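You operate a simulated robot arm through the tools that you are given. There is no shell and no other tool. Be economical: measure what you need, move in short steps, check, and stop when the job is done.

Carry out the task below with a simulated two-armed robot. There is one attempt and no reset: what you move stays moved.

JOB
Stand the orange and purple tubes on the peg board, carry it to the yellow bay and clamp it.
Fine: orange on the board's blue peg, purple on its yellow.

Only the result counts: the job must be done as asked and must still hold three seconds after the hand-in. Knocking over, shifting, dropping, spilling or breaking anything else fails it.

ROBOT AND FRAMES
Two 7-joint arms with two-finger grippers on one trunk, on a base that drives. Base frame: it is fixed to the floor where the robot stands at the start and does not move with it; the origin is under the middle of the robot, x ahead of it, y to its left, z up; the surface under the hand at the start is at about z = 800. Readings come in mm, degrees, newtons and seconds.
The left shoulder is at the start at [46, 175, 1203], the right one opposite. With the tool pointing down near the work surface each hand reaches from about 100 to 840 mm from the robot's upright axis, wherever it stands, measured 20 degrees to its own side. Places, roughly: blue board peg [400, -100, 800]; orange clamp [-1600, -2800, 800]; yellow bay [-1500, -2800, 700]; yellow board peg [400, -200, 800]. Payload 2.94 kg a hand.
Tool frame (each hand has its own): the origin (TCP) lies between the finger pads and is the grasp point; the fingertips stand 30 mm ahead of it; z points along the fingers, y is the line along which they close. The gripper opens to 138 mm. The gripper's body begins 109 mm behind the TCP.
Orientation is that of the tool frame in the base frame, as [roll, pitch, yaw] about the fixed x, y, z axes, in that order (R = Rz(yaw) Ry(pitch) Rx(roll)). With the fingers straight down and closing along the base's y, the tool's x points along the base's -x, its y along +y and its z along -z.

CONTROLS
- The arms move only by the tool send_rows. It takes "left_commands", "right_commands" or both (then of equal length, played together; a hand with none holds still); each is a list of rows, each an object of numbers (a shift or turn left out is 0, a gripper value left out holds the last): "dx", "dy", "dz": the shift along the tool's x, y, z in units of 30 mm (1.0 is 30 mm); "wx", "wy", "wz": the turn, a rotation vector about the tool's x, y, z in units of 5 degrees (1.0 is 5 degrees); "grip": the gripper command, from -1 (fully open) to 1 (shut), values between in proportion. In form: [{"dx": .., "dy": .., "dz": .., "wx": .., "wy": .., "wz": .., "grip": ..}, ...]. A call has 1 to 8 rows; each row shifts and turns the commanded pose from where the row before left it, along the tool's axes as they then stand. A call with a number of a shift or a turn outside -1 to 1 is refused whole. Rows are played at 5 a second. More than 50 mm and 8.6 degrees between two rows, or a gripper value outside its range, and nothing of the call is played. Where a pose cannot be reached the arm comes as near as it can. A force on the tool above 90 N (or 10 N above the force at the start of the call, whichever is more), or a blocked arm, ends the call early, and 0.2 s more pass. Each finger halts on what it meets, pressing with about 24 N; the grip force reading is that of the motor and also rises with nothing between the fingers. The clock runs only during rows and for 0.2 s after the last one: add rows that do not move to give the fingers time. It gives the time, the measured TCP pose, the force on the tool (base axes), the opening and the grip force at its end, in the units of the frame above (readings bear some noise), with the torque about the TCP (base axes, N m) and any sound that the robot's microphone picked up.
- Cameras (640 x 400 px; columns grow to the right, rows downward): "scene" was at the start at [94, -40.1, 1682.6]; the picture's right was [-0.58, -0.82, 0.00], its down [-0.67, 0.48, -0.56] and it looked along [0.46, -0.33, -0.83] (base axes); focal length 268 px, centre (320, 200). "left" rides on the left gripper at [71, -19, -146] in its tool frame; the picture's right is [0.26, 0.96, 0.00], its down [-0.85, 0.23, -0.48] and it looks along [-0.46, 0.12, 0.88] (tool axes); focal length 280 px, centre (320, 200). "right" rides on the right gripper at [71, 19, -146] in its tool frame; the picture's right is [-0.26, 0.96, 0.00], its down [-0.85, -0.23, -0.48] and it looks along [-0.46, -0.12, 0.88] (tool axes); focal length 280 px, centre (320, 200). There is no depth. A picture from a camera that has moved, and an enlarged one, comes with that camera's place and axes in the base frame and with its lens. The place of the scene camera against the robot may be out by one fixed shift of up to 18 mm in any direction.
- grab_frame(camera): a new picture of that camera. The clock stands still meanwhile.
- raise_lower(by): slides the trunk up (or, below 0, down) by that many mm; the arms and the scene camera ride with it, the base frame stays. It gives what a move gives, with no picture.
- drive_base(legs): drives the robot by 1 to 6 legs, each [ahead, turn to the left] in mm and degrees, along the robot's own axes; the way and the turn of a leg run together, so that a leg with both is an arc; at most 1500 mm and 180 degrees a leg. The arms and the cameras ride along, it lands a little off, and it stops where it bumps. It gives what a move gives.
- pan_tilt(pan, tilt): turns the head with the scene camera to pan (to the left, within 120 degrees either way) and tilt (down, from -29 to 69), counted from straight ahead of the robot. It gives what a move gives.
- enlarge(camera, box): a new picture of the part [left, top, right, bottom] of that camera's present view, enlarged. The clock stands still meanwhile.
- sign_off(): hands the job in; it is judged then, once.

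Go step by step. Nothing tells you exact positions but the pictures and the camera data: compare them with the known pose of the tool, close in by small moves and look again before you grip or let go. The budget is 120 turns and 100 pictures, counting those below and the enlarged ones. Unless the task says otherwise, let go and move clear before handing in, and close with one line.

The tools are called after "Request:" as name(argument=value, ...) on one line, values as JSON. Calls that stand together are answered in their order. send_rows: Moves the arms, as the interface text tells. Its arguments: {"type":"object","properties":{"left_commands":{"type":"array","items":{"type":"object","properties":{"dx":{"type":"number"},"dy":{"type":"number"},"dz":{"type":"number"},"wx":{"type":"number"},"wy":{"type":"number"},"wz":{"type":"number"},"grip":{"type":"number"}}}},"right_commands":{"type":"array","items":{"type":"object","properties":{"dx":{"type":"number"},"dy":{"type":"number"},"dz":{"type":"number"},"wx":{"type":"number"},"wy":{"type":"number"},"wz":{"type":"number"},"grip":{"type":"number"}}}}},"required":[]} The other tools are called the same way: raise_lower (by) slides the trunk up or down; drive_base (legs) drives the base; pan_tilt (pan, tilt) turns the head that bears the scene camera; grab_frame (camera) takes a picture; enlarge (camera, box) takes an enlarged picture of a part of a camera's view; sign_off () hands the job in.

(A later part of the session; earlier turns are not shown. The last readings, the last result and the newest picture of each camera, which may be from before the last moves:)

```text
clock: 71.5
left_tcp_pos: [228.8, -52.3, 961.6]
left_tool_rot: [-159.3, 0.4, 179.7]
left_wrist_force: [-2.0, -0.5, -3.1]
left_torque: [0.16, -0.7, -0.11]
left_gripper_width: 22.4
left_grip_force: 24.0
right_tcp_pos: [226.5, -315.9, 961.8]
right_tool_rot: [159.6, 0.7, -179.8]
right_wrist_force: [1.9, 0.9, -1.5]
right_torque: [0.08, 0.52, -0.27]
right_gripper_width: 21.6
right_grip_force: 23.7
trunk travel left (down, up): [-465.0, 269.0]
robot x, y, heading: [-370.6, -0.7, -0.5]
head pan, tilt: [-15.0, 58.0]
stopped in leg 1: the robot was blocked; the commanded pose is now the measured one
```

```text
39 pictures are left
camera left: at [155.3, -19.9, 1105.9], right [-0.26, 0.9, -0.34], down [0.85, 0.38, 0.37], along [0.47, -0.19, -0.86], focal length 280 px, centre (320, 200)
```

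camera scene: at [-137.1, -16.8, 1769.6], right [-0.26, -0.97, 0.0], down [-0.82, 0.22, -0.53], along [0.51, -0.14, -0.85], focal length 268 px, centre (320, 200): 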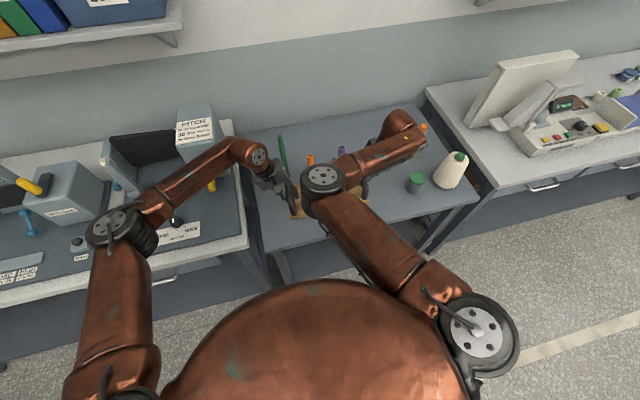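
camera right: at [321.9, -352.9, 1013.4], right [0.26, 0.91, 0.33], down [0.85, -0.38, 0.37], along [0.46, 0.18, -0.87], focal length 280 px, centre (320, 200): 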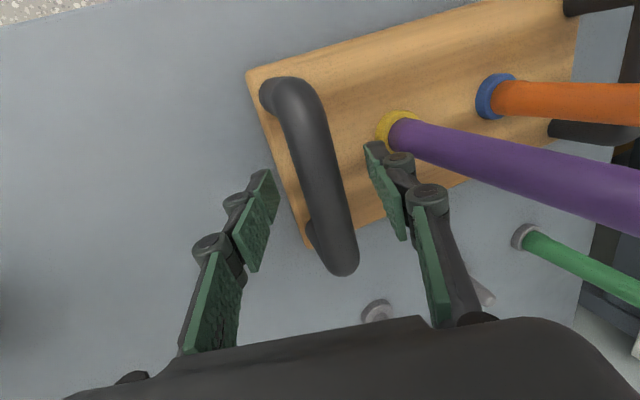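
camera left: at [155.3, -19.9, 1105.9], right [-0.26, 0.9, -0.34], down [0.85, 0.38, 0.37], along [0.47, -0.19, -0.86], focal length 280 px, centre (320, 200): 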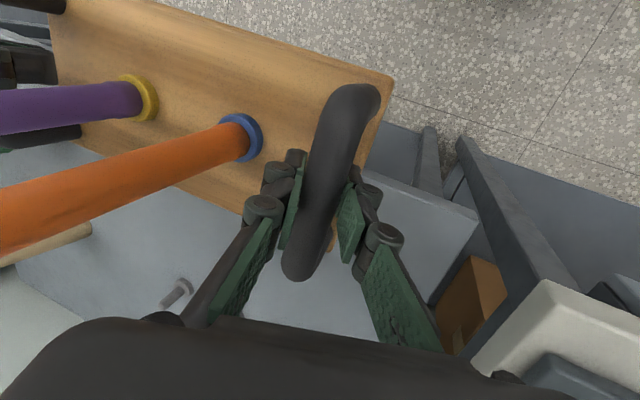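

The base was blocked. I'll look behind on both sides.

Request:
pan_tilt(pan=-120, tilt=50)

Request:
grab_frame(camera="scene")

Request:
pan_tilt(pan=120, tilt=50)

Request:
grab_frame(camera="scene")

```text
clock: 73.3
left_tcp_pos: [318.0, 8.8, 947.3]
left_tool_rot: [-162.2, 5.7, -173.9]
left_wrist_force: [-3.4, -5.6, -4.4]
left_torque: [-0.01, -0.63, -0.44]
left_gripper_width: 28.9
left_grip_force: 23.7
right_tcp_pos: [269.3, -245.1, 961.1]
right_tool_rot: [155.5, 1.2, -171.1]
right_wrist_force: [3.2, 4.9, -3.3]
right_torque: [0.22, 0.7, -0.29]
right_gripper_width: 29.0
right_grip_force: 23.9
trunk travel left (down, up): [-465.0, 269.0]
robot x, y, heading: [-367.8, 1.9, -0.2]
head pan, tilt: [-120.0, 50.0]
```

```text
38 pictures are left
camera scene: at [-244.0, -64.7, 1791.3], right [-0.86, 0.5, 0.08], down [0.32, 0.66, -0.68], along [-0.39, -0.56, -0.73], focal length 268 px, centre (320, 200)
```

scene: 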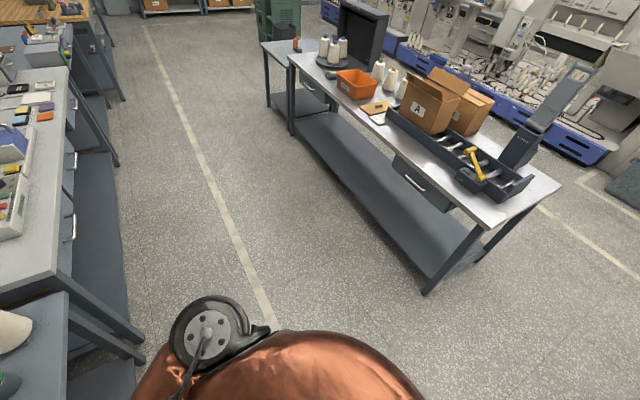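

```text
clock: 76.7
left_tcp_pos: [208.9, -48.9, 969.7]
left_tool_rot: [-159.5, 1.5, -180.0]
left_wrist_force: [3.9, 12.0, -3.1]
left_torque: [-0.03, 0.09, 0.52]
left_gripper_width: 22.4
left_grip_force: 23.9
right_tcp_pos: [209.4, -315.0, 969.1]
right_tool_rot: [159.9, 1.9, -179.9]
right_wrist_force: [-4.0, -12.2, -3.5]
right_torque: [0.07, 0.06, 0.52]
right_gripper_width: 22.1
right_grip_force: 24.3
trunk travel left (down, up): [-465.0, 269.0]
robot x, y, heading: [-367.6, -0.2, -0.1]
head pan, tilt: [120.0, 50.0]
```

```text
37 pictures are left
camera scene: at [-392.8, 68.3, 1780.9], right [0.87, 0.5, -0.01], down [0.38, -0.66, -0.65], along [-0.33, 0.56, -0.76], focal length 268 px, centre (320, 200)
```

scene: 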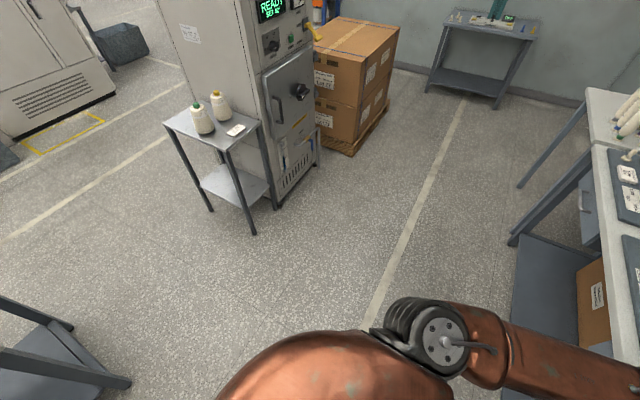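

The robot rocked while stopping but has settled. Let me look ahead-left to see whether the arm touched something.

Request:
pan_tilt(pan=15, tilt=45)

Request:
grab_frame(camera="scene")

```text
clock: 78.5
left_tcp_pos: [203.9, -49.8, 972.7]
left_tool_rot: [-159.5, 1.7, 179.9]
left_wrist_force: [2.0, 20.2, -4.2]
left_torque: [0.04, 0.35, 0.47]
left_gripper_width: 22.8
left_grip_force: 24.1
right_tcp_pos: [203.0, -316.0, 972.1]
right_tool_rot: [160.0, 2.2, -179.9]
right_wrist_force: [-2.6, -20.1, -2.4]
right_torque: [0.29, -0.34, 0.38]
right_gripper_width: 22.5
right_grip_force: 23.5
trunk travel left (down, up): [-465.0, 269.0]
robot x, y, heading: [-369.1, -0.9, 0.1]
head pan, tilt: [15.0, 45.0]
```

```text
36 pictures are left
camera scene: at [-286.8, 22.7, 1787.0], right [0.26, -0.97, 0.0], down [-0.68, -0.18, -0.71], along [0.68, 0.18, -0.71], focal length 268 px, centre (320, 200)
```

scene: 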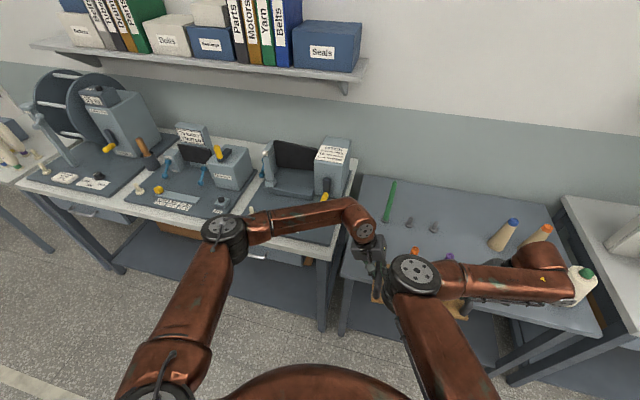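

Nothing is touched in front; something may be directly behind me in the blind zone. I'll creep forward a little and turn right in place, then look again.

Request:
drive_base(legs=[[30, 0], [0, -45]])

Request:
pan_tilt(pan=120, tilt=45)

Request:
grab_frame(camera="scene")

```text
clock: 81.4
left_tcp_pos: [27.3, -440.1, 973.3]
left_tool_rot: [-159.5, 2.0, 134.6]
left_wrist_force: [17.5, 10.6, -4.2]
left_torque: [0.04, -0.09, 0.64]
left_gripper_width: 22.5
left_grip_force: 23.5
right_tcp_pos: [-160.2, -625.8, 973.3]
right_tool_rot: [159.9, 2.2, 135.0]
right_wrist_force: [-17.3, -10.9, -1.4]
right_torque: [0.23, -0.12, 0.62]
right_gripper_width: 22.2
right_grip_force: 24.0
trunk travel left (down, up): [-465.0, 269.0]
robot x, y, heading: [-342.7, 2.5, -45.3]
head pan, tilt: [15.0, 45.0]
```

```text
clock: 83.2
left_tcp_pos: [29.0, -440.9, 973.1]
left_tool_rot: [-159.4, 2.0, 134.7]
left_wrist_force: [3.8, -3.4, -3.9]
left_torque: [-0.01, 0.04, 0.64]
left_gripper_width: 22.6
left_grip_force: 24.2
right_tcp_pos: [-160.4, -627.8, 971.9]
right_tool_rot: [159.9, 2.0, 134.9]
right_wrist_force: [-3.6, 2.3, -4.5]
right_torque: [0.0, 0.07, 0.58]
right_gripper_width: 22.4
right_grip_force: 23.9
trunk travel left (down, up): [-465.0, 269.0]
robot x, y, heading: [-341.7, 1.3, -45.2]
head pan, tilt: [120.0, 45.0]
```

```text
35 pictures are left
camera scene: at [-314.4, 77.6, 1787.1], right [0.96, -0.26, 0.0], down [-0.19, -0.68, -0.71], along [0.19, 0.68, -0.71], focal length 268 px, centre (320, 200)
```

scene: 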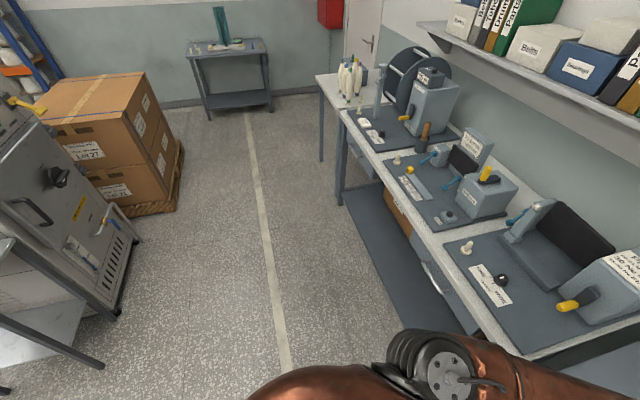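

Request:
pan_tilt(pan=-115, tilt=45)

Request:
grab_frame(camera="scene")

```text
clock: 86.5
left_tcp_pos: [29.1, -443.1, 972.4]
left_tool_rot: [-159.6, 1.8, 134.7]
left_wrist_force: [5.2, -1.7, -3.4]
left_torque: [0.25, 0.28, 0.48]
left_gripper_width: 22.6
left_grip_force: 23.8
right_tcp_pos: [-160.2, -627.4, 971.8]
right_tool_rot: [160.0, 2.0, 135.0]
right_wrist_force: [-3.5, 0.7, -3.2]
right_torque: [-0.19, -0.28, 0.42]
right_gripper_width: 22.2
right_grip_force: 23.9
trunk travel left (down, up): [-465.0, 269.0]
robot x, y, heading: [-341.1, 3.3, -45.2]
head pan, tilt: [-115.0, 45.0]
```

```text
34 pictures are left
camera scene: at [-412.5, -28.3, 1787.0], right [-0.34, 0.94, 0.0], down [0.67, 0.24, -0.71], along [-0.67, -0.24, -0.71], focal length 268 px, centre (320, 200)
```

scene: 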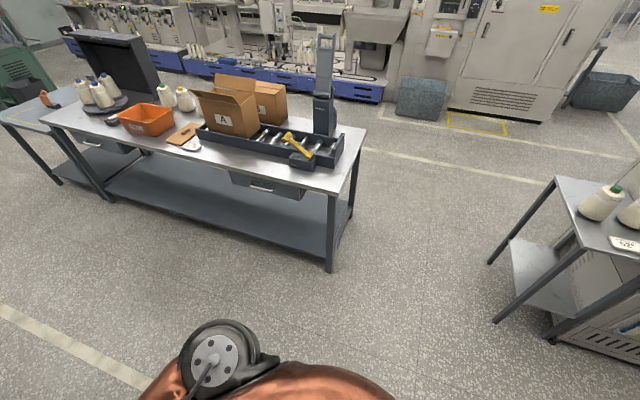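

The floor behind is clear, so that was just rocking. I'll turn toward the bay and drive along the aisle in two legs.

Request:
drive_base(legs=[[0, -56]])

Request:
drive_base(legs=[[600, 0]])

```text
clock: 89.5
left_tcp_pos: [-509.8, -549.2, 973.3]
left_tool_rot: [-159.5, 1.8, 77.9]
left_wrist_force: [2.0, -4.7, -3.5]
left_torque: [0.24, -0.04, 0.54]
left_gripper_width: 22.2
left_grip_force: 23.5
right_tcp_pos: [-766.8, -493.3, 971.7]
right_tool_rot: [159.8, 1.9, 78.2]
right_wrist_force: [-2.8, 4.2, -3.6]
right_torque: [-0.14, 0.03, 0.55]
right_gripper_width: 22.2
right_grip_force: 23.9
trunk travel left (down, up): [-465.0, 269.0]
robot x, y, heading: [-337.0, -0.2, -102.2]
head pan, tilt: [-115.0, 45.0]
```

```text
clock: 92.8
left_tcp_pos: [-642.2, -1129.9, 972.2]
left_tool_rot: [-159.5, 1.8, 77.4]
left_wrist_force: [-1.1, -4.3, -1.9]
left_torque: [0.16, 0.0, 0.56]
left_gripper_width: 22.2
left_grip_force: 24.1
right_tcp_pos: [-903.1, -1070.1, 971.6]
right_tool_rot: [159.9, 2.0, 77.4]
right_wrist_force: [1.9, 2.6, -3.4]
right_torque: [-0.01, 0.01, 0.52]
right_gripper_width: 21.8
right_grip_force: 24.1
trunk travel left (down, up): [-465.0, 269.0]
robot x, y, heading: [-467.0, -581.9, -102.9]
head pan, tilt: [-115.0, 45.0]
```

Request:
drive_base(legs=[[800, 0], [800, 0]])

Request:
pan_tilt(pan=-35, tilt=40)

Request:
grab_frame(camera="scene")

```text
clock: 101.1
left_tcp_pos: [-1018.1, -2699.7, 970.9]
left_tool_rot: [-159.4, 1.8, 76.5]
left_wrist_force: [-1.5, -3.9, -3.3]
left_torque: [0.18, -0.01, 0.53]
left_gripper_width: 22.7
left_grip_force: 24.0
right_tcp_pos: [-1275.9, -2637.5, 972.4]
right_tool_rot: [160.0, 1.9, 76.8]
right_wrist_force: [1.6, 3.2, -3.7]
right_torque: [-0.12, 0.02, 0.48]
right_gripper_width: 22.1
right_grip_force: 24.0
trunk travel left (down, up): [-465.0, 269.0]
robot x, y, heading: [-834.7, -2153.9, -103.7]
head pan, tilt: [-115.0, 45.0]
```

```text
clock: 102.6
left_tcp_pos: [-1017.8, -2699.8, 972.5]
left_tool_rot: [-159.5, 1.9, 76.8]
left_wrist_force: [-1.7, -3.7, -3.3]
left_torque: [0.06, 0.04, 0.5]
left_gripper_width: 22.5
left_grip_force: 24.5
right_tcp_pos: [-1275.1, -2636.0, 971.9]
right_tool_rot: [160.0, 2.0, 76.8]
right_wrist_force: [2.7, 3.2, -4.4]
right_torque: [-0.03, 0.06, 0.53]
right_gripper_width: 22.0
right_grip_force: 24.0
trunk travel left (down, up): [-465.0, 269.0]
robot x, y, heading: [-837.5, -2151.4, -103.5]
head pan, tilt: [-35.0, 40.0]
```

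```text
33 pictures are left
camera scene: at [-900.8, -2211.9, 1794.2], right [-0.66, 0.75, 0.0], down [0.48, 0.43, -0.77], along [-0.57, -0.51, -0.64], focal length 268 px, centre (320, 200)
```

scene: 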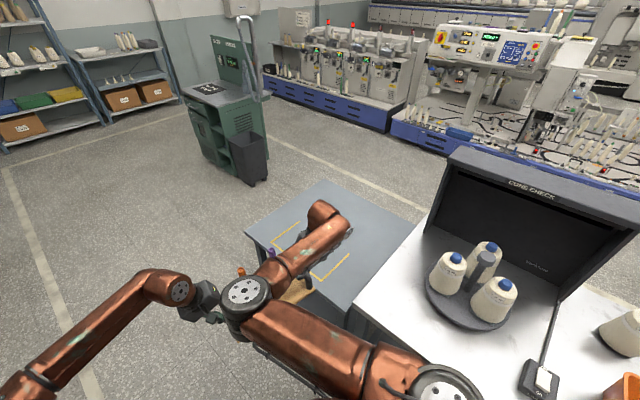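

The bay outline spans about x -1435..-1645, y -2680..-3040; the board hangs 183 mm right of my axis, so I'll stand at about (-970,-3043) facing -x. Driving in stages.

Request:
drive_base(legs=[[0, 13], [890, 0]])

Request:
drive_base(legs=[[0, -90]])

Request:
pan_tilt(pan=-15, tilt=50)

Request:
grab_frame(camera="scene")

Request:
grab_frame(camera="left")

```text
clock: 108.1
left_tcp_pos: [-921.7, -3614.9, 971.5]
left_tool_rot: [-159.5, 1.8, 88.2]
left_wrist_force: [-1.3, -3.6, -3.2]
left_torque: [0.2, 0.02, 0.43]
left_gripper_width: 22.7
left_grip_force: 24.2
right_tcp_pos: [-1187.4, -3604.5, 970.8]
right_tool_rot: [159.9, 2.0, 88.3]
right_wrist_force: [2.4, 3.5, -4.2]
right_torque: [-0.15, 0.02, 0.47]
right_gripper_width: 21.9
right_grip_force: 23.6
trunk travel left (down, up): [-465.0, 269.0]
robot x, y, heading: [-852.9, -3040.1, -92.1]
head pan, tilt: [-35.0, 40.0]
```

```text
clock: 112.4
left_tcp_pos: [-1422.1, -2948.8, 972.2]
left_tool_rot: [-159.6, 1.8, -4.3]
left_wrist_force: [-3.3, 2.0, -2.8]
left_torque: [0.0, -0.29, 0.4]
left_gripper_width: 22.7
left_grip_force: 24.0
right_tcp_pos: [-1400.5, -2685.2, 970.8]
right_tool_rot: [159.9, 2.1, -4.1]
right_wrist_force: [3.7, -1.7, -4.2]
right_torque: [0.05, 0.22, 0.46]
right_gripper_width: 22.0
right_grip_force: 24.4
trunk travel left (down, up): [-465.0, 269.0]
robot x, y, heading: [-856.3, -3041.2, 175.9]
head pan, tilt: [-35.0, 40.0]
```

```text
clock: 113.3
left_tcp_pos: [-1422.5, -2951.2, 971.9]
left_tool_rot: [-159.5, 1.7, -4.2]
left_wrist_force: [-2.4, 1.3, -3.7]
left_torque: [-0.01, -0.37, 0.35]
left_gripper_width: 22.3
left_grip_force: 23.4
right_tcp_pos: [-1400.0, -2686.1, 970.8]
right_tool_rot: [159.9, 1.9, -4.1]
right_wrist_force: [2.1, -2.5, -2.8]
right_torque: [-0.02, 0.3, 0.42]
right_gripper_width: 21.8
right_grip_force: 23.7
trunk travel left (down, up): [-465.0, 269.0]
robot x, y, heading: [-850.0, -3044.3, 175.8]
head pan, tilt: [-15.0, 50.0]
```

```text
32 pictures are left
camera scene: at [-930.0, -3014.4, 1780.1], right [0.33, 0.94, 0.0], down [0.72, -0.25, -0.64], along [-0.61, 0.21, -0.77], focal length 268 px, centre (320, 200)
```

scene: 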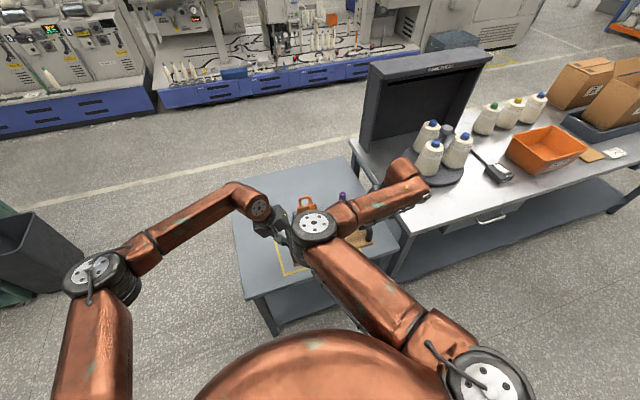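

```text
31 pictures are left
camera left: at [-1350.1, -2988.5, 1113.9], right [0.18, -0.92, -0.35], down [-0.86, -0.32, 0.39], along [-0.47, 0.23, -0.85], focal length 280 px, centre (320, 200)
```

left: 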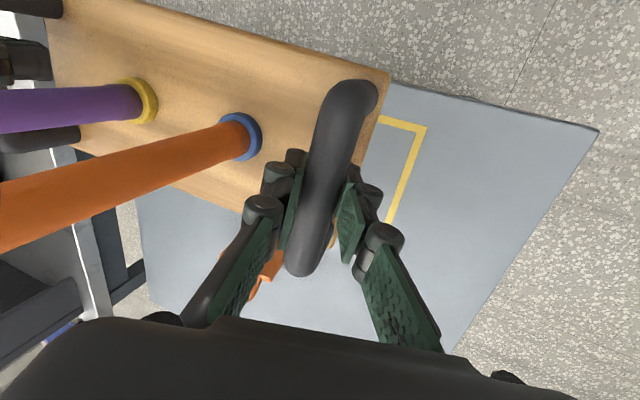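

Request:
grab_frame(camera="right")

Request:
enlarge(camera="scene", box=[220, 150, 420, 310])

```text
30 pictures are left
camera right: at [-1322.5, -2658.5, 1112.9], right [-0.31, -0.89, 0.34], down [-0.81, 0.44, 0.4], along [-0.5, -0.15, -0.85], focal length 280 px, centre (320, 200)
```

right: 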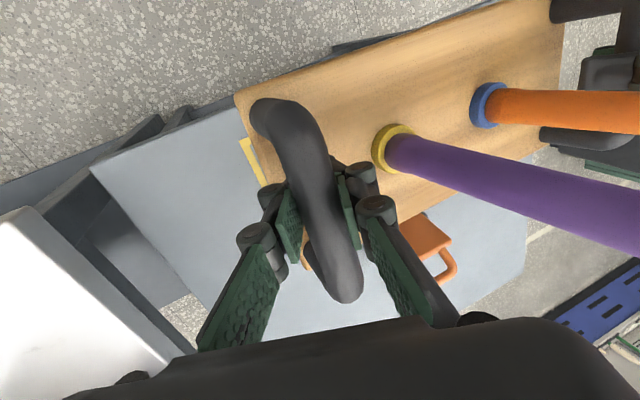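

```text
2.50 times, centred on (320, 230) of scene
camera zoom: at [-930.0, -3014.4, 1780.1], right [0.33, 0.94, 0.0], down [0.72, -0.25, -0.64], along [-0.61, 0.21, -0.77], focal length 669 px, centre (320, 125)
```

zoom: 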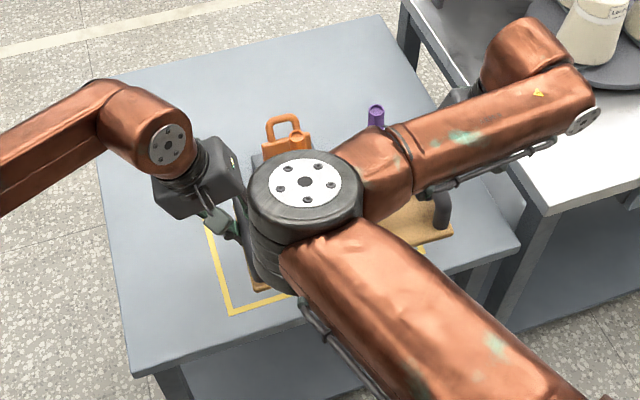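

Refined: bay y from -3001 to -2655, front edge x≈-1419, centre about (-1523,-2828); the orange clamp sits behind the back edge's middle. I'll drive ahead and square up.

Request:
drive_base(legs=[[95, 0], [0, 4.1]])

Request:
send_rows(left_commands=[{"wy": 0.2}, {"wy": 0.18}, {}, {}], right_commands=[{"wy": 0.2}, {"wy": 0.2}, {}, {}])

Request:
grab_frame(camera="left")

Request:
grab_frame(camera="right")

```text
clock: 114.9
left_tcp_pos: [-1527.7, -3028.5, 998.7]
left_tool_rot: [-161.0, 10.7, 6.4]
left_wrist_force: [4.5, 5.9, -4.8]
left_torque: [0.1, 0.48, -0.5]
left_gripper_width: 28.2
left_grip_force: 23.7
right_tcp_pos: [-1477.8, -2771.0, 1009.7]
right_tool_rot: [157.4, 9.1, 10.1]
right_wrist_force: [-5.4, -8.7, -3.7]
right_torque: [-0.04, -0.63, -0.44]
right_gripper_width: 28.8
right_grip_force: 23.8
trunk travel left (down, up): [-465.0, 269.0]
robot x, y, heading: [-944.2, -3033.8, 179.0]
head pan, tilt: [-15.0, 50.0]
stopped in leg 2: the robot was blocked; the commanded pose is now the measured one
```

```text
clock: 115.2
left_tcp_pos: [-1444.9, -3022.5, 1026.2]
left_tool_rot: [-160.4, 13.7, 6.0]
left_wrist_force: [5.7, 1.5, -4.3]
left_torque: [-0.09, 0.72, -0.34]
left_gripper_width: 26.7
left_grip_force: 23.3
right_tcp_pos: [-1399.4, -2761.8, 1032.0]
right_tool_rot: [158.5, 12.7, 9.6]
right_wrist_force: [-3.2, 2.5, -4.4]
right_torque: [-0.49, -0.81, -0.23]
right_gripper_width: 27.5
right_grip_force: 23.9
trunk travel left (down, up): [-465.0, 269.0]
robot x, y, heading: [-951.4, -3033.3, 179.1]
head pan, tilt: [-15.0, 50.0]
stopped in row 1 (left hand): the arm was blocked; the commanded pose is now the measured one
```

```text
28 pictures are left
camera left: at [-1339.4, -3042.4, 1149.7], right [0.27, -0.89, -0.38], down [-0.69, -0.45, 0.56], along [-0.67, 0.11, -0.74], focal length 280 px, centre (320, 200)
```

left: 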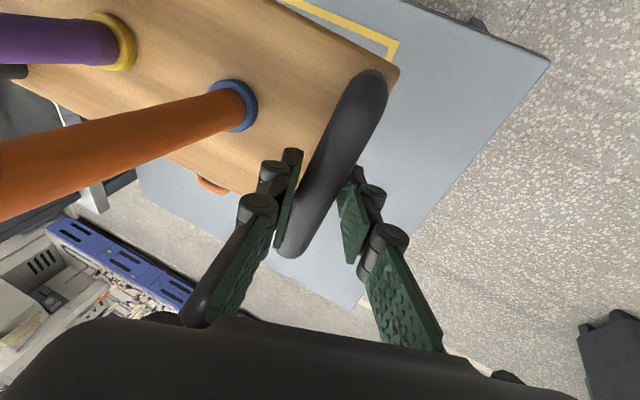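

```text
27 pictures are left
camera right: at [-1305.8, -2710.0, 1155.7], right [-0.03, -0.91, 0.4], down [-0.8, 0.26, 0.54], along [-0.6, -0.31, -0.74], focal length 280 px, centre (320, 200)
```

right: 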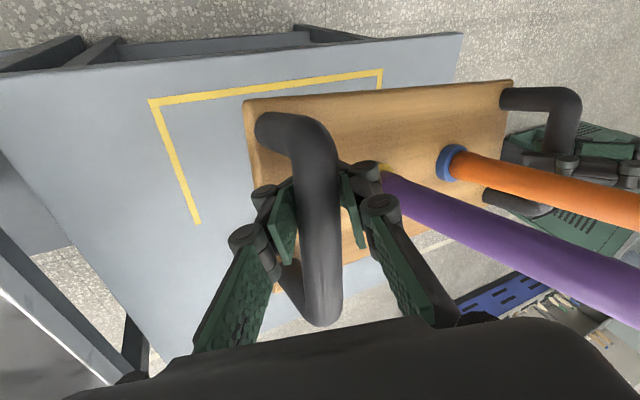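

The robot is rocking; I'll hold still so that it settles.

Request:
send_rows(left_commands=[{}, {}, {}, {}, {}, {}, {}, {}], right_commands=[{}, {}, {}, {}, {}, {}, {}, {}])

Request:
send_rows(left_commands=[{}, {}, {}, {}, {}, {}, {}, {}], right_commands=[{}, {}, {}, {}, {}, {}, {}, {}])

Request:
grab_frame(camera="scene")

```text
clock: 117.0
left_tcp_pos: [-1470.3, -3022.9, 1017.0]
left_tool_rot: [-160.4, 12.2, 6.2]
left_wrist_force: [4.1, -7.2, -5.9]
left_torque: [-0.26, -0.15, -0.72]
left_gripper_width: 26.4
left_grip_force: 23.9
right_tcp_pos: [-1425.9, -2764.0, 1024.9]
right_tool_rot: [158.4, 11.6, 9.8]
right_wrist_force: [-4.5, 5.0, -2.0]
right_torque: [-0.19, 0.07, -0.71]
right_gripper_width: 27.1
right_grip_force: 24.0
trunk travel left (down, up): [-465.0, 269.0]
robot x, y, heading: [-949.0, -3037.5, 179.0]
head pan, tilt: [-15.0, 50.0]
```

```text
clock: 118.8
left_tcp_pos: [-1468.4, -3022.4, 1015.9]
left_tool_rot: [-160.6, 12.3, 6.2]
left_wrist_force: [3.4, -7.2, -4.8]
left_torque: [-0.15, 0.31, -0.59]
left_gripper_width: 26.3
left_grip_force: 23.5
right_tcp_pos: [-1425.7, -2762.7, 1024.4]
right_tool_rot: [158.3, 11.4, 9.9]
right_wrist_force: [-2.7, 8.1, -1.7]
right_torque: [-0.26, -0.31, -0.47]
right_gripper_width: 27.3
right_grip_force: 24.0
trunk travel left (down, up): [-465.0, 269.0]
robot x, y, heading: [-951.2, -3035.2, 179.3]
head pan, tilt: [-15.0, 50.0]
```

```text
26 pictures are left
camera scene: at [-1025.5, -3012.1, 1780.1], right [0.27, 0.96, 0.0], down [0.74, -0.21, -0.64], along [-0.62, 0.18, -0.77], focal length 268 px, centre (320, 200)
```

scene: 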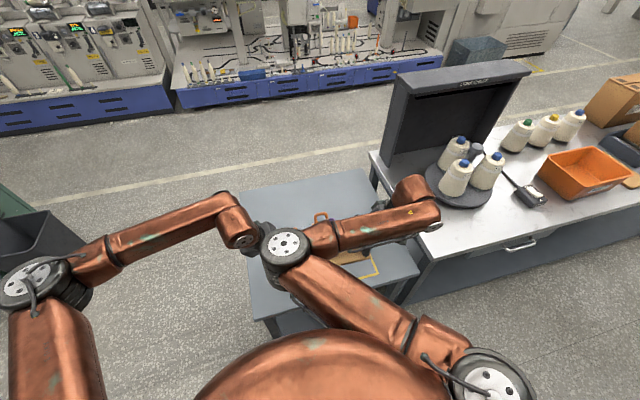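

The body is upright again, but the hands' commanded poses were reset while it rocked (hands pitched 12°, board yawed about 9°). I'll bring both hands back to square in small joint steps.

Request:
send_rows(left_commands=[{"dx": -0.181, "dy": -0.176, "dz": 0.291, "wx": 0.031, "wy": 0.341, "wz": 0.044}, {"dx": -0.181, "dy": -0.176, "dz": 0.291, "wx": 0.031, "wy": 0.341, "wz": 0.044}, {"dx": -0.181, "dy": -0.176, "dz": 0.291, "wx": 0.031, "wy": 0.341, "wz": 0.044}, {"dx": -0.181, "dy": -0.176, "dz": 0.291, "wx": 0.031, "wy": 0.341, "wz": 0.044}, {}], right_commands=[{"dx": -0.346, "dy": -0.39, "dz": 0.141, "wx": 0.068, "wy": 0.173, "wz": 0.335}, {"dx": -0.346, "dy": -0.39, "dz": 0.141, "wx": 0.068, "wy": 0.173, "wz": 0.335}, {"dx": -0.346, "dy": -0.39, "dz": 0.141, "wx": 0.068, "wy": 0.173, "wz": 0.335}, {"dx": -0.346, "dy": -0.39, "dz": 0.141, "wx": 0.068, "wy": 0.173, "wz": 0.335}, {}])

```text
clock: 120.0
left_tcp_pos: [-1497.6, -2994.7, 996.3]
left_tool_rot: [-160.4, 6.1, 3.0]
left_wrist_force: [2.0, -9.7, -4.1]
left_torque: [-0.03, 0.57, -0.4]
left_gripper_width: 23.6
left_grip_force: 23.9
right_tcp_pos: [-1474.7, -2730.7, 997.8]
right_tool_rot: [159.0, 5.8, 4.7]
right_wrist_force: [-0.9, 9.9, -2.1]
right_torque: [-0.16, -0.58, -0.23]
right_gripper_width: 23.4
right_grip_force: 24.3
trunk travel left (down, up): [-465.0, 269.0]
robot x, y, heading: [-948.0, -3037.8, 179.3]
head pan, tilt: [-15.0, 50.0]
```

Request:
send_rows(left_commands=[{"dx": -0.168, "dy": -0.186, "dz": 0.312, "wx": 0.03, "wy": 0.341, "wz": 0.044}, {"dx": -0.168, "dy": -0.186, "dz": 0.312, "wx": 0.03, "wy": 0.341, "wz": 0.044}, {"dx": -0.168, "dy": -0.186, "dz": 0.312, "wx": 0.03, "wy": 0.341, "wz": 0.044}, {"dx": -0.168, "dy": -0.186, "dz": 0.312, "wx": 0.03, "wy": 0.341, "wz": 0.044}, {}, {}], right_commands=[{"dx": -0.354, "dy": -0.384, "dz": 0.127, "wx": 0.06, "wy": 0.18, "wz": 0.32}, {"dx": -0.354, "dy": -0.384, "dz": 0.127, "wx": 0.06, "wy": 0.18, "wz": 0.32}, {"dx": -0.354, "dy": -0.384, "dz": 0.127, "wx": 0.06, "wy": 0.18, "wz": 0.32}, {"dx": -0.354, "dy": -0.384, "dz": 0.127, "wx": 0.06, "wy": 0.18, "wz": 0.32}, {}, {}])

Request:
grab_frame(camera="left")

Request:
grab_frame(camera="right")

```text
clock: 121.4
left_tcp_pos: [-1519.8, -2959.9, 968.8]
left_tool_rot: [-160.1, 0.0, 0.0]
left_wrist_force: [-5.5, -5.2, -3.5]
left_torque: [-0.07, 0.09, 0.78]
left_gripper_width: 24.0
left_grip_force: 24.7
right_tcp_pos: [-1521.4, -2694.8, 968.4]
right_tool_rot: [159.8, 0.2, 0.1]
right_wrist_force: [5.5, 5.0, -3.4]
right_torque: [-0.07, -0.21, 0.59]
right_gripper_width: 22.7
right_grip_force: 23.7
trunk travel left (down, up): [-465.0, 269.0]
robot x, y, heading: [-951.7, -3033.9, 179.4]
head pan, tilt: [-15.0, 50.0]
```

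```text
25 pictures are left
camera left: at [-1450.3, -2991.9, 1113.0], right [0.26, -0.91, -0.33], down [-0.85, -0.38, 0.37], along [-0.46, 0.18, -0.87], focal length 280 px, centre (320, 200)
```

left: 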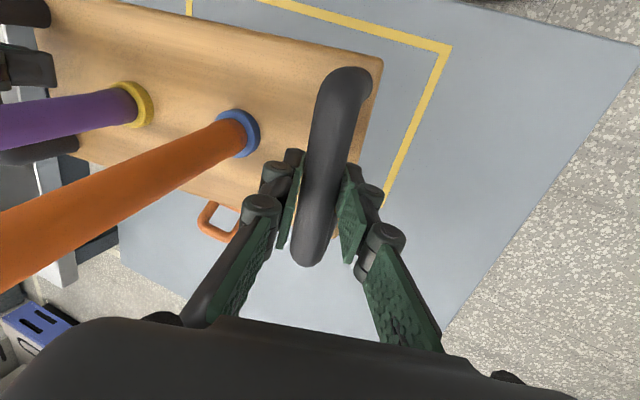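

```text
24 pictures are left
camera right: at [-1449.9, -2663.7, 1112.5], right [-0.26, -0.91, 0.33], down [-0.85, 0.38, 0.37], along [-0.46, -0.19, -0.87], focal length 280 px, centre (320, 200)
```

right: 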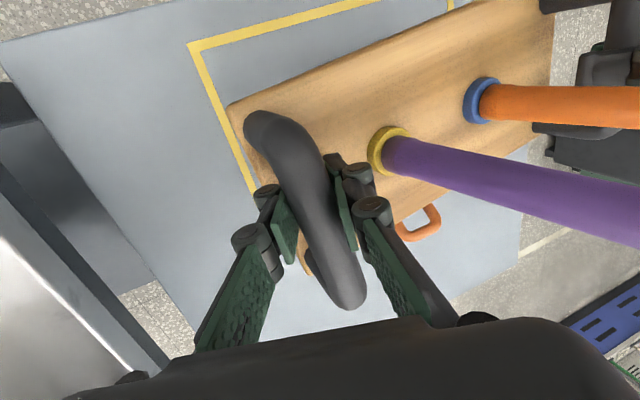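

Request:
pan_tilt(pan=5, tilt=52)

Request:
enlarge(camera="scene", box=[260, 100, 520, 300])

```text
clock: 122.3
left_tcp_pos: [-1520.3, -2959.7, 968.7]
left_tool_rot: [-160.0, 0.0, 0.0]
left_wrist_force: [-4.1, -3.4, -3.4]
left_torque: [-0.01, -0.12, 0.64]
left_gripper_width: 24.0
left_grip_force: 24.1
right_tcp_pos: [-1521.8, -2696.0, 969.9]
right_tool_rot: [159.9, 0.2, 0.1]
right_wrist_force: [3.6, 4.0, -3.2]
right_torque: [-0.06, 0.02, 0.5]
right_gripper_width: 22.5
right_grip_force: 23.8
trunk travel left (down, up): [-465.0, 269.0]
robot x, y, heading: [-944.6, -3034.4, 179.2]
head pan, tilt: [5.0, 52.0]
```

```text
2.00 times, centred on (390, 200) of scene
camera zoom: at [-1027.0, -3038.2, 1777.4], right [-0.07, 1.0, 0.0], down [0.79, 0.06, -0.62], along [-0.61, -0.04, -0.79], focal length 535 px, centre (180, 200)
```

zoom: 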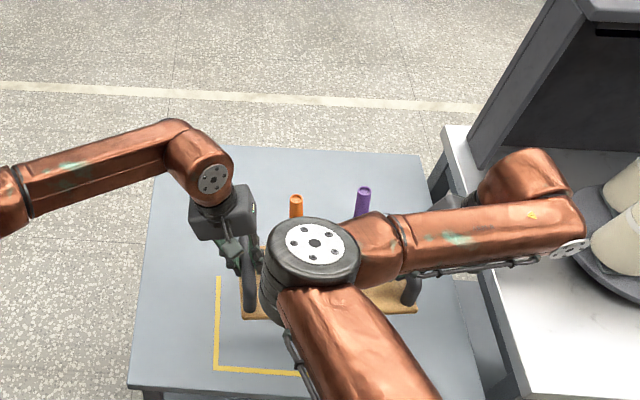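

The board hangs squarely above the bay. I'll lower it with the trunk.

Request:
raise_lower(by=-100)

Request:
raise_lower(by=-70)

Request:
grab_frame(camera="left")

Request:
grab_frame(camera="right")

```text
clock: 123.6
left_tcp_pos: [-1519.7, -2960.4, 869.8]
left_tool_rot: [-160.0, 0.0, -0.1]
left_wrist_force: [-3.6, -3.7, -5.3]
left_torque: [-0.03, -0.32, 0.55]
left_gripper_width: 24.3
left_grip_force: 24.1
right_tcp_pos: [-1522.0, -2696.4, 871.7]
right_tool_rot: [159.9, 0.2, 0.0]
right_wrist_force: [3.2, 4.7, -3.1]
right_torque: [-0.14, 0.27, 0.43]
right_gripper_width: 23.0
right_grip_force: 24.1
trunk travel left (down, up): [-365.0, 369.0]
robot x, y, heading: [-949.9, -3037.7, 179.1]
head pan, tilt: [5.0, 52.0]
```

```text
clock: 124.7
left_tcp_pos: [-1518.1, -2958.6, 797.1]
left_tool_rot: [-159.8, 0.0, -0.3]
left_wrist_force: [-4.1, 21.8, -3.5]
left_torque: [-0.38, -0.11, 0.74]
left_gripper_width: 23.9
left_grip_force: 23.9
right_tcp_pos: [-1522.0, -2699.4, 799.8]
right_tool_rot: [159.5, 0.2, 0.4]
right_wrist_force: [5.0, -21.5, -4.4]
right_torque: [0.45, 0.03, 0.41]
right_gripper_width: 23.1
right_grip_force: 24.0
trunk travel left (down, up): [-295.0, 439.0]
robot x, y, heading: [-944.7, -3036.7, 178.9]
head pan, tilt: [5.0, 52.0]
```

```text
22 pictures are left
camera left: at [-1448.4, -2991.6, 941.7], right [0.26, -0.91, -0.33], down [-0.85, -0.38, 0.37], along [-0.46, 0.19, -0.87], focal length 280 px, centre (320, 200)
```

left: 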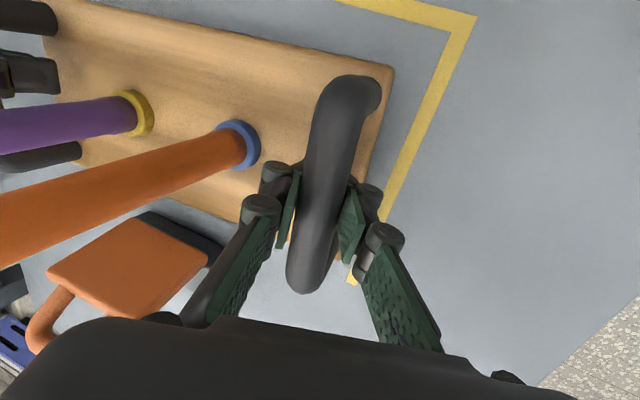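

```text
21 pictures are left
camera right: at [-1450.8, -2667.8, 943.8], right [-0.26, -0.91, 0.34], down [-0.85, 0.38, 0.37], along [-0.46, -0.2, -0.87], focal length 280 px, centre (320, 200)
```

right: 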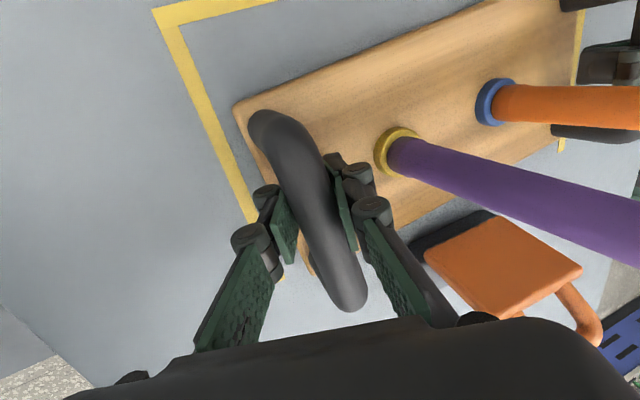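

The board is well centred in the outline. Lower the rest carefully.

Request:
raise_lower(by=-22)

Request:
raise_lower(by=-8)

```text
clock: 125.4
left_tcp_pos: [-1517.6, -2955.6, 783.0]
left_tool_rot: [-159.2, 0.3, -0.2]
left_wrist_force: [2.8, 31.9, 28.2]
left_torque: [-0.71, -0.19, 0.37]
left_gripper_width: 25.3
left_grip_force: 23.8
right_tcp_pos: [-1521.8, -2699.3, 783.6]
right_tool_rot: [159.6, 0.6, 0.2]
right_wrist_force: [-7.6, -31.6, 21.7]
right_torque: [0.93, 0.04, 0.33]
right_gripper_width: 25.6
right_grip_force: 24.2
trunk travel left (down, up): [-273.0, 461.0]
robot x, y, heading: [-947.3, -3034.2, 179.3]
head pan, tilt: [5.0, 52.0]
```

```text
clock: 125.9
left_tcp_pos: [-1518.6, -2955.3, 779.5]
left_tool_rot: [-159.1, 0.6, -0.1]
left_wrist_force: [2.0, 33.0, 39.7]
left_torque: [-1.17, -0.48, 0.47]
left_gripper_width: 26.8
left_grip_force: 24.3
right_tcp_pos: [-1518.8, -2700.1, 774.7]
right_tool_rot: [159.6, 0.5, 0.1]
right_wrist_force: [0.1, -33.2, 31.6]
right_torque: [0.94, 0.29, 0.36]
right_gripper_width: 28.9
right_grip_force: 24.1
trunk travel left (down, up): [-265.0, 469.0]
robot x, y, heading: [-948.5, -3032.2, 179.2]
head pan, tilt: [5.0, 52.0]
```

Contact is made. I'll take off some load and release both handles.

Request:
raise_lower(by=5)

Request:
send_rows(left_commands=[{"grip": 0.2}, {}, {}, {}, {}], right_commands=[{"grip": 0.2}, {}, {}, {}, {}])

Request:
grab_frame(camera="left")

```text
clock: 126.5
left_tcp_pos: [-1519.0, -2956.3, 778.2]
left_tool_rot: [-159.2, 0.4, -0.1]
left_wrist_force: [4.0, 38.4, 25.5]
left_torque: [-1.21, 0.23, 0.57]
left_gripper_width: 27.1
left_grip_force: 23.8
right_tcp_pos: [-1518.9, -2699.6, 776.2]
right_tool_rot: [159.4, 0.0, 0.1]
right_wrist_force: [1.6, -38.3, 8.9]
right_torque: [1.37, 0.44, 0.35]
right_gripper_width: 29.6
right_grip_force: 24.3
trunk travel left (down, up): [-270.0, 464.0]
robot x, y, heading: [-947.8, -3034.4, 179.0]
head pan, tilt: [5.0, 52.0]
```

```text
clock: 127.7
left_tcp_pos: [-1519.2, -2960.3, 774.0]
left_tool_rot: [-160.0, 0.0, -0.1]
left_wrist_force: [-0.9, -2.3, 2.5]
left_torque: [-0.09, 0.01, -0.01]
left_gripper_width: 63.0
left_grip_force: 1.0
right_tcp_pos: [-1519.3, -2697.9, 776.9]
right_tool_rot: [159.8, 0.2, 0.1]
right_wrist_force: [0.8, 1.7, 4.1]
right_torque: [0.06, 0.0, 0.0]
right_gripper_width: 62.7
right_grip_force: 0.7
trunk travel left (down, up): [-270.0, 464.0]
robot x, y, heading: [-945.6, -3035.4, 179.0]
head pan, tilt: [5.0, 52.0]
```

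```text
20 pictures are left
camera left: at [-1449.3, -2993.0, 918.3], right [0.26, -0.91, -0.33], down [-0.85, -0.38, 0.37], along [-0.46, 0.18, -0.87], focal length 280 px, centre (320, 200)
```

left: 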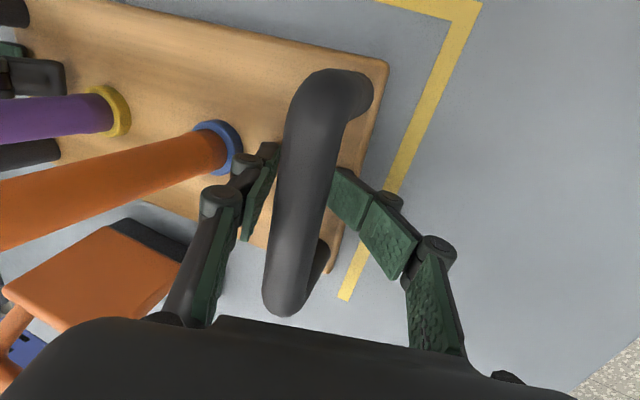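

Request:
send_rows(left_commands=[{"dz": -0.4}, {"dz": -0.6}, {"dz": -0.8}, {"dz": -0.9}, {"dz": -0.9}, {"dz": -0.9}, {"dz": -0.9}, {}], right_commands=[{"dz": -0.4}, {"dz": -0.6}, {"dz": -0.8}, {"dz": -0.9}, {"dz": -0.9}, {"dz": -0.9}, {"dz": -0.9}, {}])

Request:
grab_frame(camera="left")

Request:
grab_frame(camera="right")

```text
clock: 129.5
left_tcp_pos: [-1520.9, -3013.0, 926.2]
left_tool_rot: [-160.1, 0.0, -0.1]
left_wrist_force: [0.4, -0.7, -0.2]
left_torque: [0.01, -0.02, -0.01]
left_gripper_width: 55.0
left_grip_force: 0.0
right_tcp_pos: [-1521.6, -2639.6, 927.1]
right_tool_rot: [159.9, 0.2, 0.1]
right_wrist_force: [-0.2, -0.9, 0.0]
right_torque: [-0.01, 0.0, 0.02]
right_gripper_width: 55.0
right_grip_force: 0.1
trunk travel left (down, up): [-270.0, 464.0]
robot x, y, heading: [-947.8, -3036.1, 179.1]
head pan, tilt: [5.0, 52.0]
```

```text
19 pictures are left
camera left: at [-1451.2, -3046.7, 1069.8], right [0.26, -0.91, -0.33], down [-0.85, -0.38, 0.37], along [-0.46, 0.18, -0.87], focal length 280 px, centre (320, 200)
```

left: 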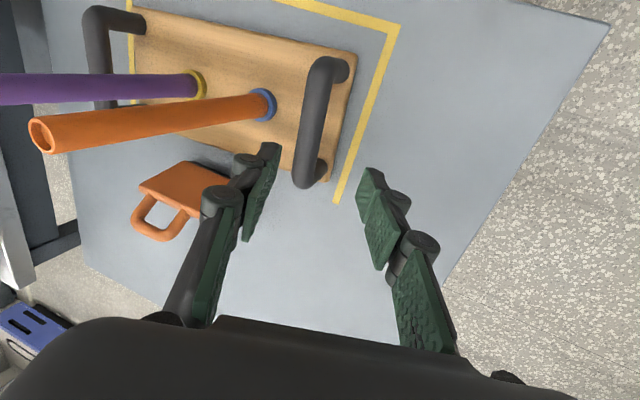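

```text
18 pictures are left
camera right: at [-1449.7, -2608.5, 1071.8], right [-0.26, -0.91, 0.33], down [-0.85, 0.38, 0.37], along [-0.46, -0.19, -0.87], focal length 280 px, centre (320, 200)
```

right: 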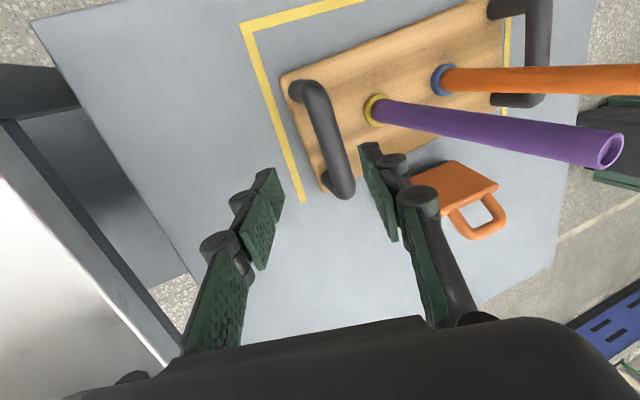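

The board sits inside the bay. Now I'll inspect the clamp closely.

Request:
enlarge(camera="scene", box=[300, 140, 480, 270])

Request:
enlarge(camera="right", box=[380, 90, 620, 260])

```text
3.08 times, centred on (390, 205) of scene
camera zoom: at [-1119.3, -3037.1, 1580.3], right [-0.07, 1.0, 0.0], down [0.79, 0.06, -0.61], along [-0.61, -0.04, -0.79], focal length 824 px, centre (105, 185)
```

zoom: 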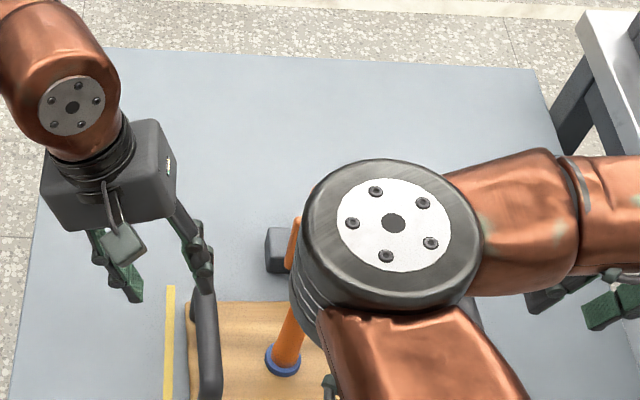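

```text
2.35 times, centred on (500, 175) of right
camera zoom: at [-1449.7, -2608.5, 1071.8], right [-0.26, -0.91, 0.33], down [-0.85, 0.38, 0.37], along [-0.46, -0.19, -0.87], focal length 660 px, centre (-104, 259)
```

zoom: 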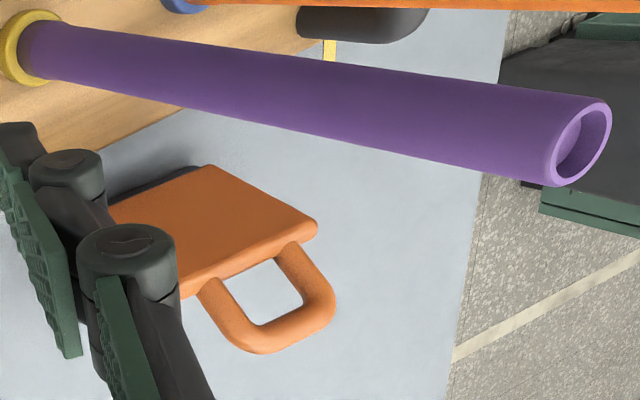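

The clamp is an orange L-shaped flap hinged at about (-1625, -2831, 783), standing open, its loop handle pointing back at (-1685, z 874). I'll push it forward and down from behind with the closed right hand; first raise both hands and straighten the right one.

Request:
send_rows(left_commands=[{"dz": -0.9}, {"dz": -0.9}, {"dz": -0.9}, {"dz": -0.9}, {"dz": -0.9}, {"dz": -0.9}, {}, {}], right_commands=[{"dz": -0.9, "grip": 1}, {"dz": -0.9}, {"dz": -0.9}, {"dz": -0.9}, {"dz": -0.9}, {"dz": -0.9}, {}, {}])

Request:
send_rows(right_commands=[{"wx": 0.8}, {"wx": 0.8}, {"wx": 0.8}, {"wx": 0.8}, {"wx": 0.8}, {}])

Request:
send_rows(right_commands=[{"dx": -0.95}, {"dx": -0.95}, {"dx": -0.95}, {"dx": -0.95}, {"dx": -0.95}, {"dx": -0.95}, {"dx": -0.95}, {}])

```text
clock: 131.3
left_tcp_pos: [-1520.5, -3070.1, 1077.9]
left_tool_rot: [-160.1, 0.2, -0.1]
left_wrist_force: [-0.2, -0.6, 0.9]
left_torque: [-0.01, 0.03, -0.02]
left_gripper_width: 55.0
left_grip_force: 0.1
right_tcp_pos: [-1520.6, -2584.3, 1080.1]
right_tool_rot: [159.9, 0.2, -0.1]
right_wrist_force: [0.2, 0.0, -0.1]
right_torque: [0.01, 0.01, 0.0]
right_gripper_width: 0.0
right_grip_force: 24.0
trunk travel left (down, up): [-270.0, 464.0]
robot x, y, heading: [-945.5, -3035.4, 179.1]
head pan, tilt: [5.0, 52.0]
```

```text
clock: 132.7
left_tcp_pos: [-1520.1, -3069.9, 1079.3]
left_tool_rot: [-160.0, 0.0, -0.1]
left_wrist_force: [-0.3, -0.4, 0.0]
left_torque: [-0.03, 0.0, 0.01]
left_gripper_width: 55.3
left_grip_force: 0.0
right_tcp_pos: [-1519.9, -2584.2, 1080.4]
right_tool_rot: [180.0, 0.2, 0.0]
right_wrist_force: [-0.5, 0.1, 1.2]
right_torque: [0.02, 0.02, -0.01]
right_gripper_width: 0.3
right_grip_force: 23.7
trunk travel left (down, up): [-270.0, 464.0]
robot x, y, heading: [-948.6, -3034.4, 178.9]
head pan, tilt: [5.0, 52.0]
```

```text
clock: 134.5
left_tcp_pos: [-1521.1, -3071.0, 1077.5]
left_tool_rot: [-159.9, 0.0, -0.1]
left_wrist_force: [0.0, -0.2, -0.1]
left_torque: [0.03, 0.0, 0.03]
left_gripper_width: 55.2
left_grip_force: 0.1
right_tcp_pos: [-1712.4, -2588.9, 1080.1]
right_tool_rot: [179.9, 0.2, 0.1]
right_wrist_force: [-0.4, -0.5, -0.1]
right_torque: [0.02, 0.01, 0.01]
right_gripper_width: 0.1
right_grip_force: 24.3
right hand out of reach, approached as far as the arm can: row 7
trunk travel left (down, up): [-270.0, 464.0]
robot x, y, heading: [-948.1, -3036.6, 179.1]
head pan, tilt: [5.0, 52.0]
```

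Request:
send_rows(right_commands=[{"dy": 0.97}, {"dy": 0.97}, {"dy": 0.97}, {"dy": 0.97}, {"dy": 0.97}, {"dy": 0.97}, {"dy": 0.97}, {"dy": 0.97, "dx": -0.6}])

Request:
grab_frame(camera="right")

Request:
grab_frame(camera="left")

```text
clock: 136.3
left_tcp_pos: [-1521.9, -3070.6, 1077.8]
left_tool_rot: [-160.0, -0.1, -0.2]
left_wrist_force: [-0.1, 0.0, 0.1]
left_torque: [-0.02, -0.03, -0.01]
left_gripper_width: 55.2
left_grip_force: 0.1
right_tcp_pos: [-1732.5, -2819.4, 1081.4]
right_tool_rot: [179.9, 0.0, -0.1]
right_wrist_force: [-0.9, 0.9, 0.4]
right_torque: [0.0, -0.03, -0.02]
right_gripper_width: 0.0
right_grip_force: 23.8
trunk travel left (down, up): [-270.0, 464.0]
robot x, y, heading: [-948.7, -3037.4, 179.3]
head pan, tilt: [5.0, 52.0]
```

```text
15 pictures are left
camera right: at [-1660.7, -2838.9, 1227.2], right [-0.26, -0.96, 0.0], down [-0.85, 0.23, 0.48], along [-0.46, 0.12, -0.88], focal length 280 px, centre (320, 200)
```

right: 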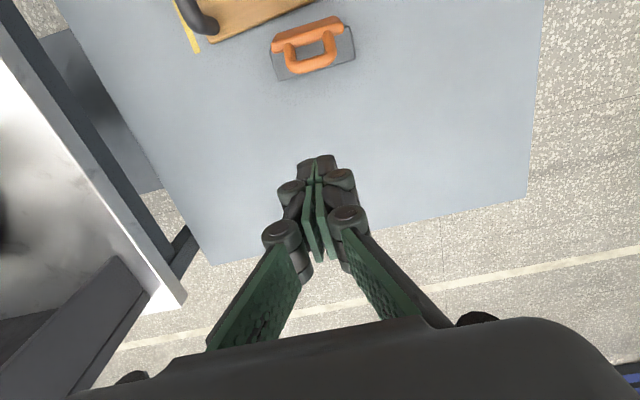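

```text
14 pictures are left
camera left: at [-1451.5, -3102.4, 1221.7], right [0.26, -0.91, -0.33], down [-0.85, -0.38, 0.37], along [-0.46, 0.18, -0.87], focal length 280 px, centre (320, 200)
```

left: 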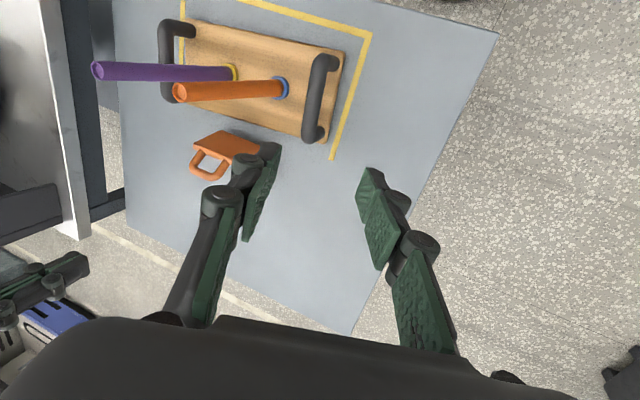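

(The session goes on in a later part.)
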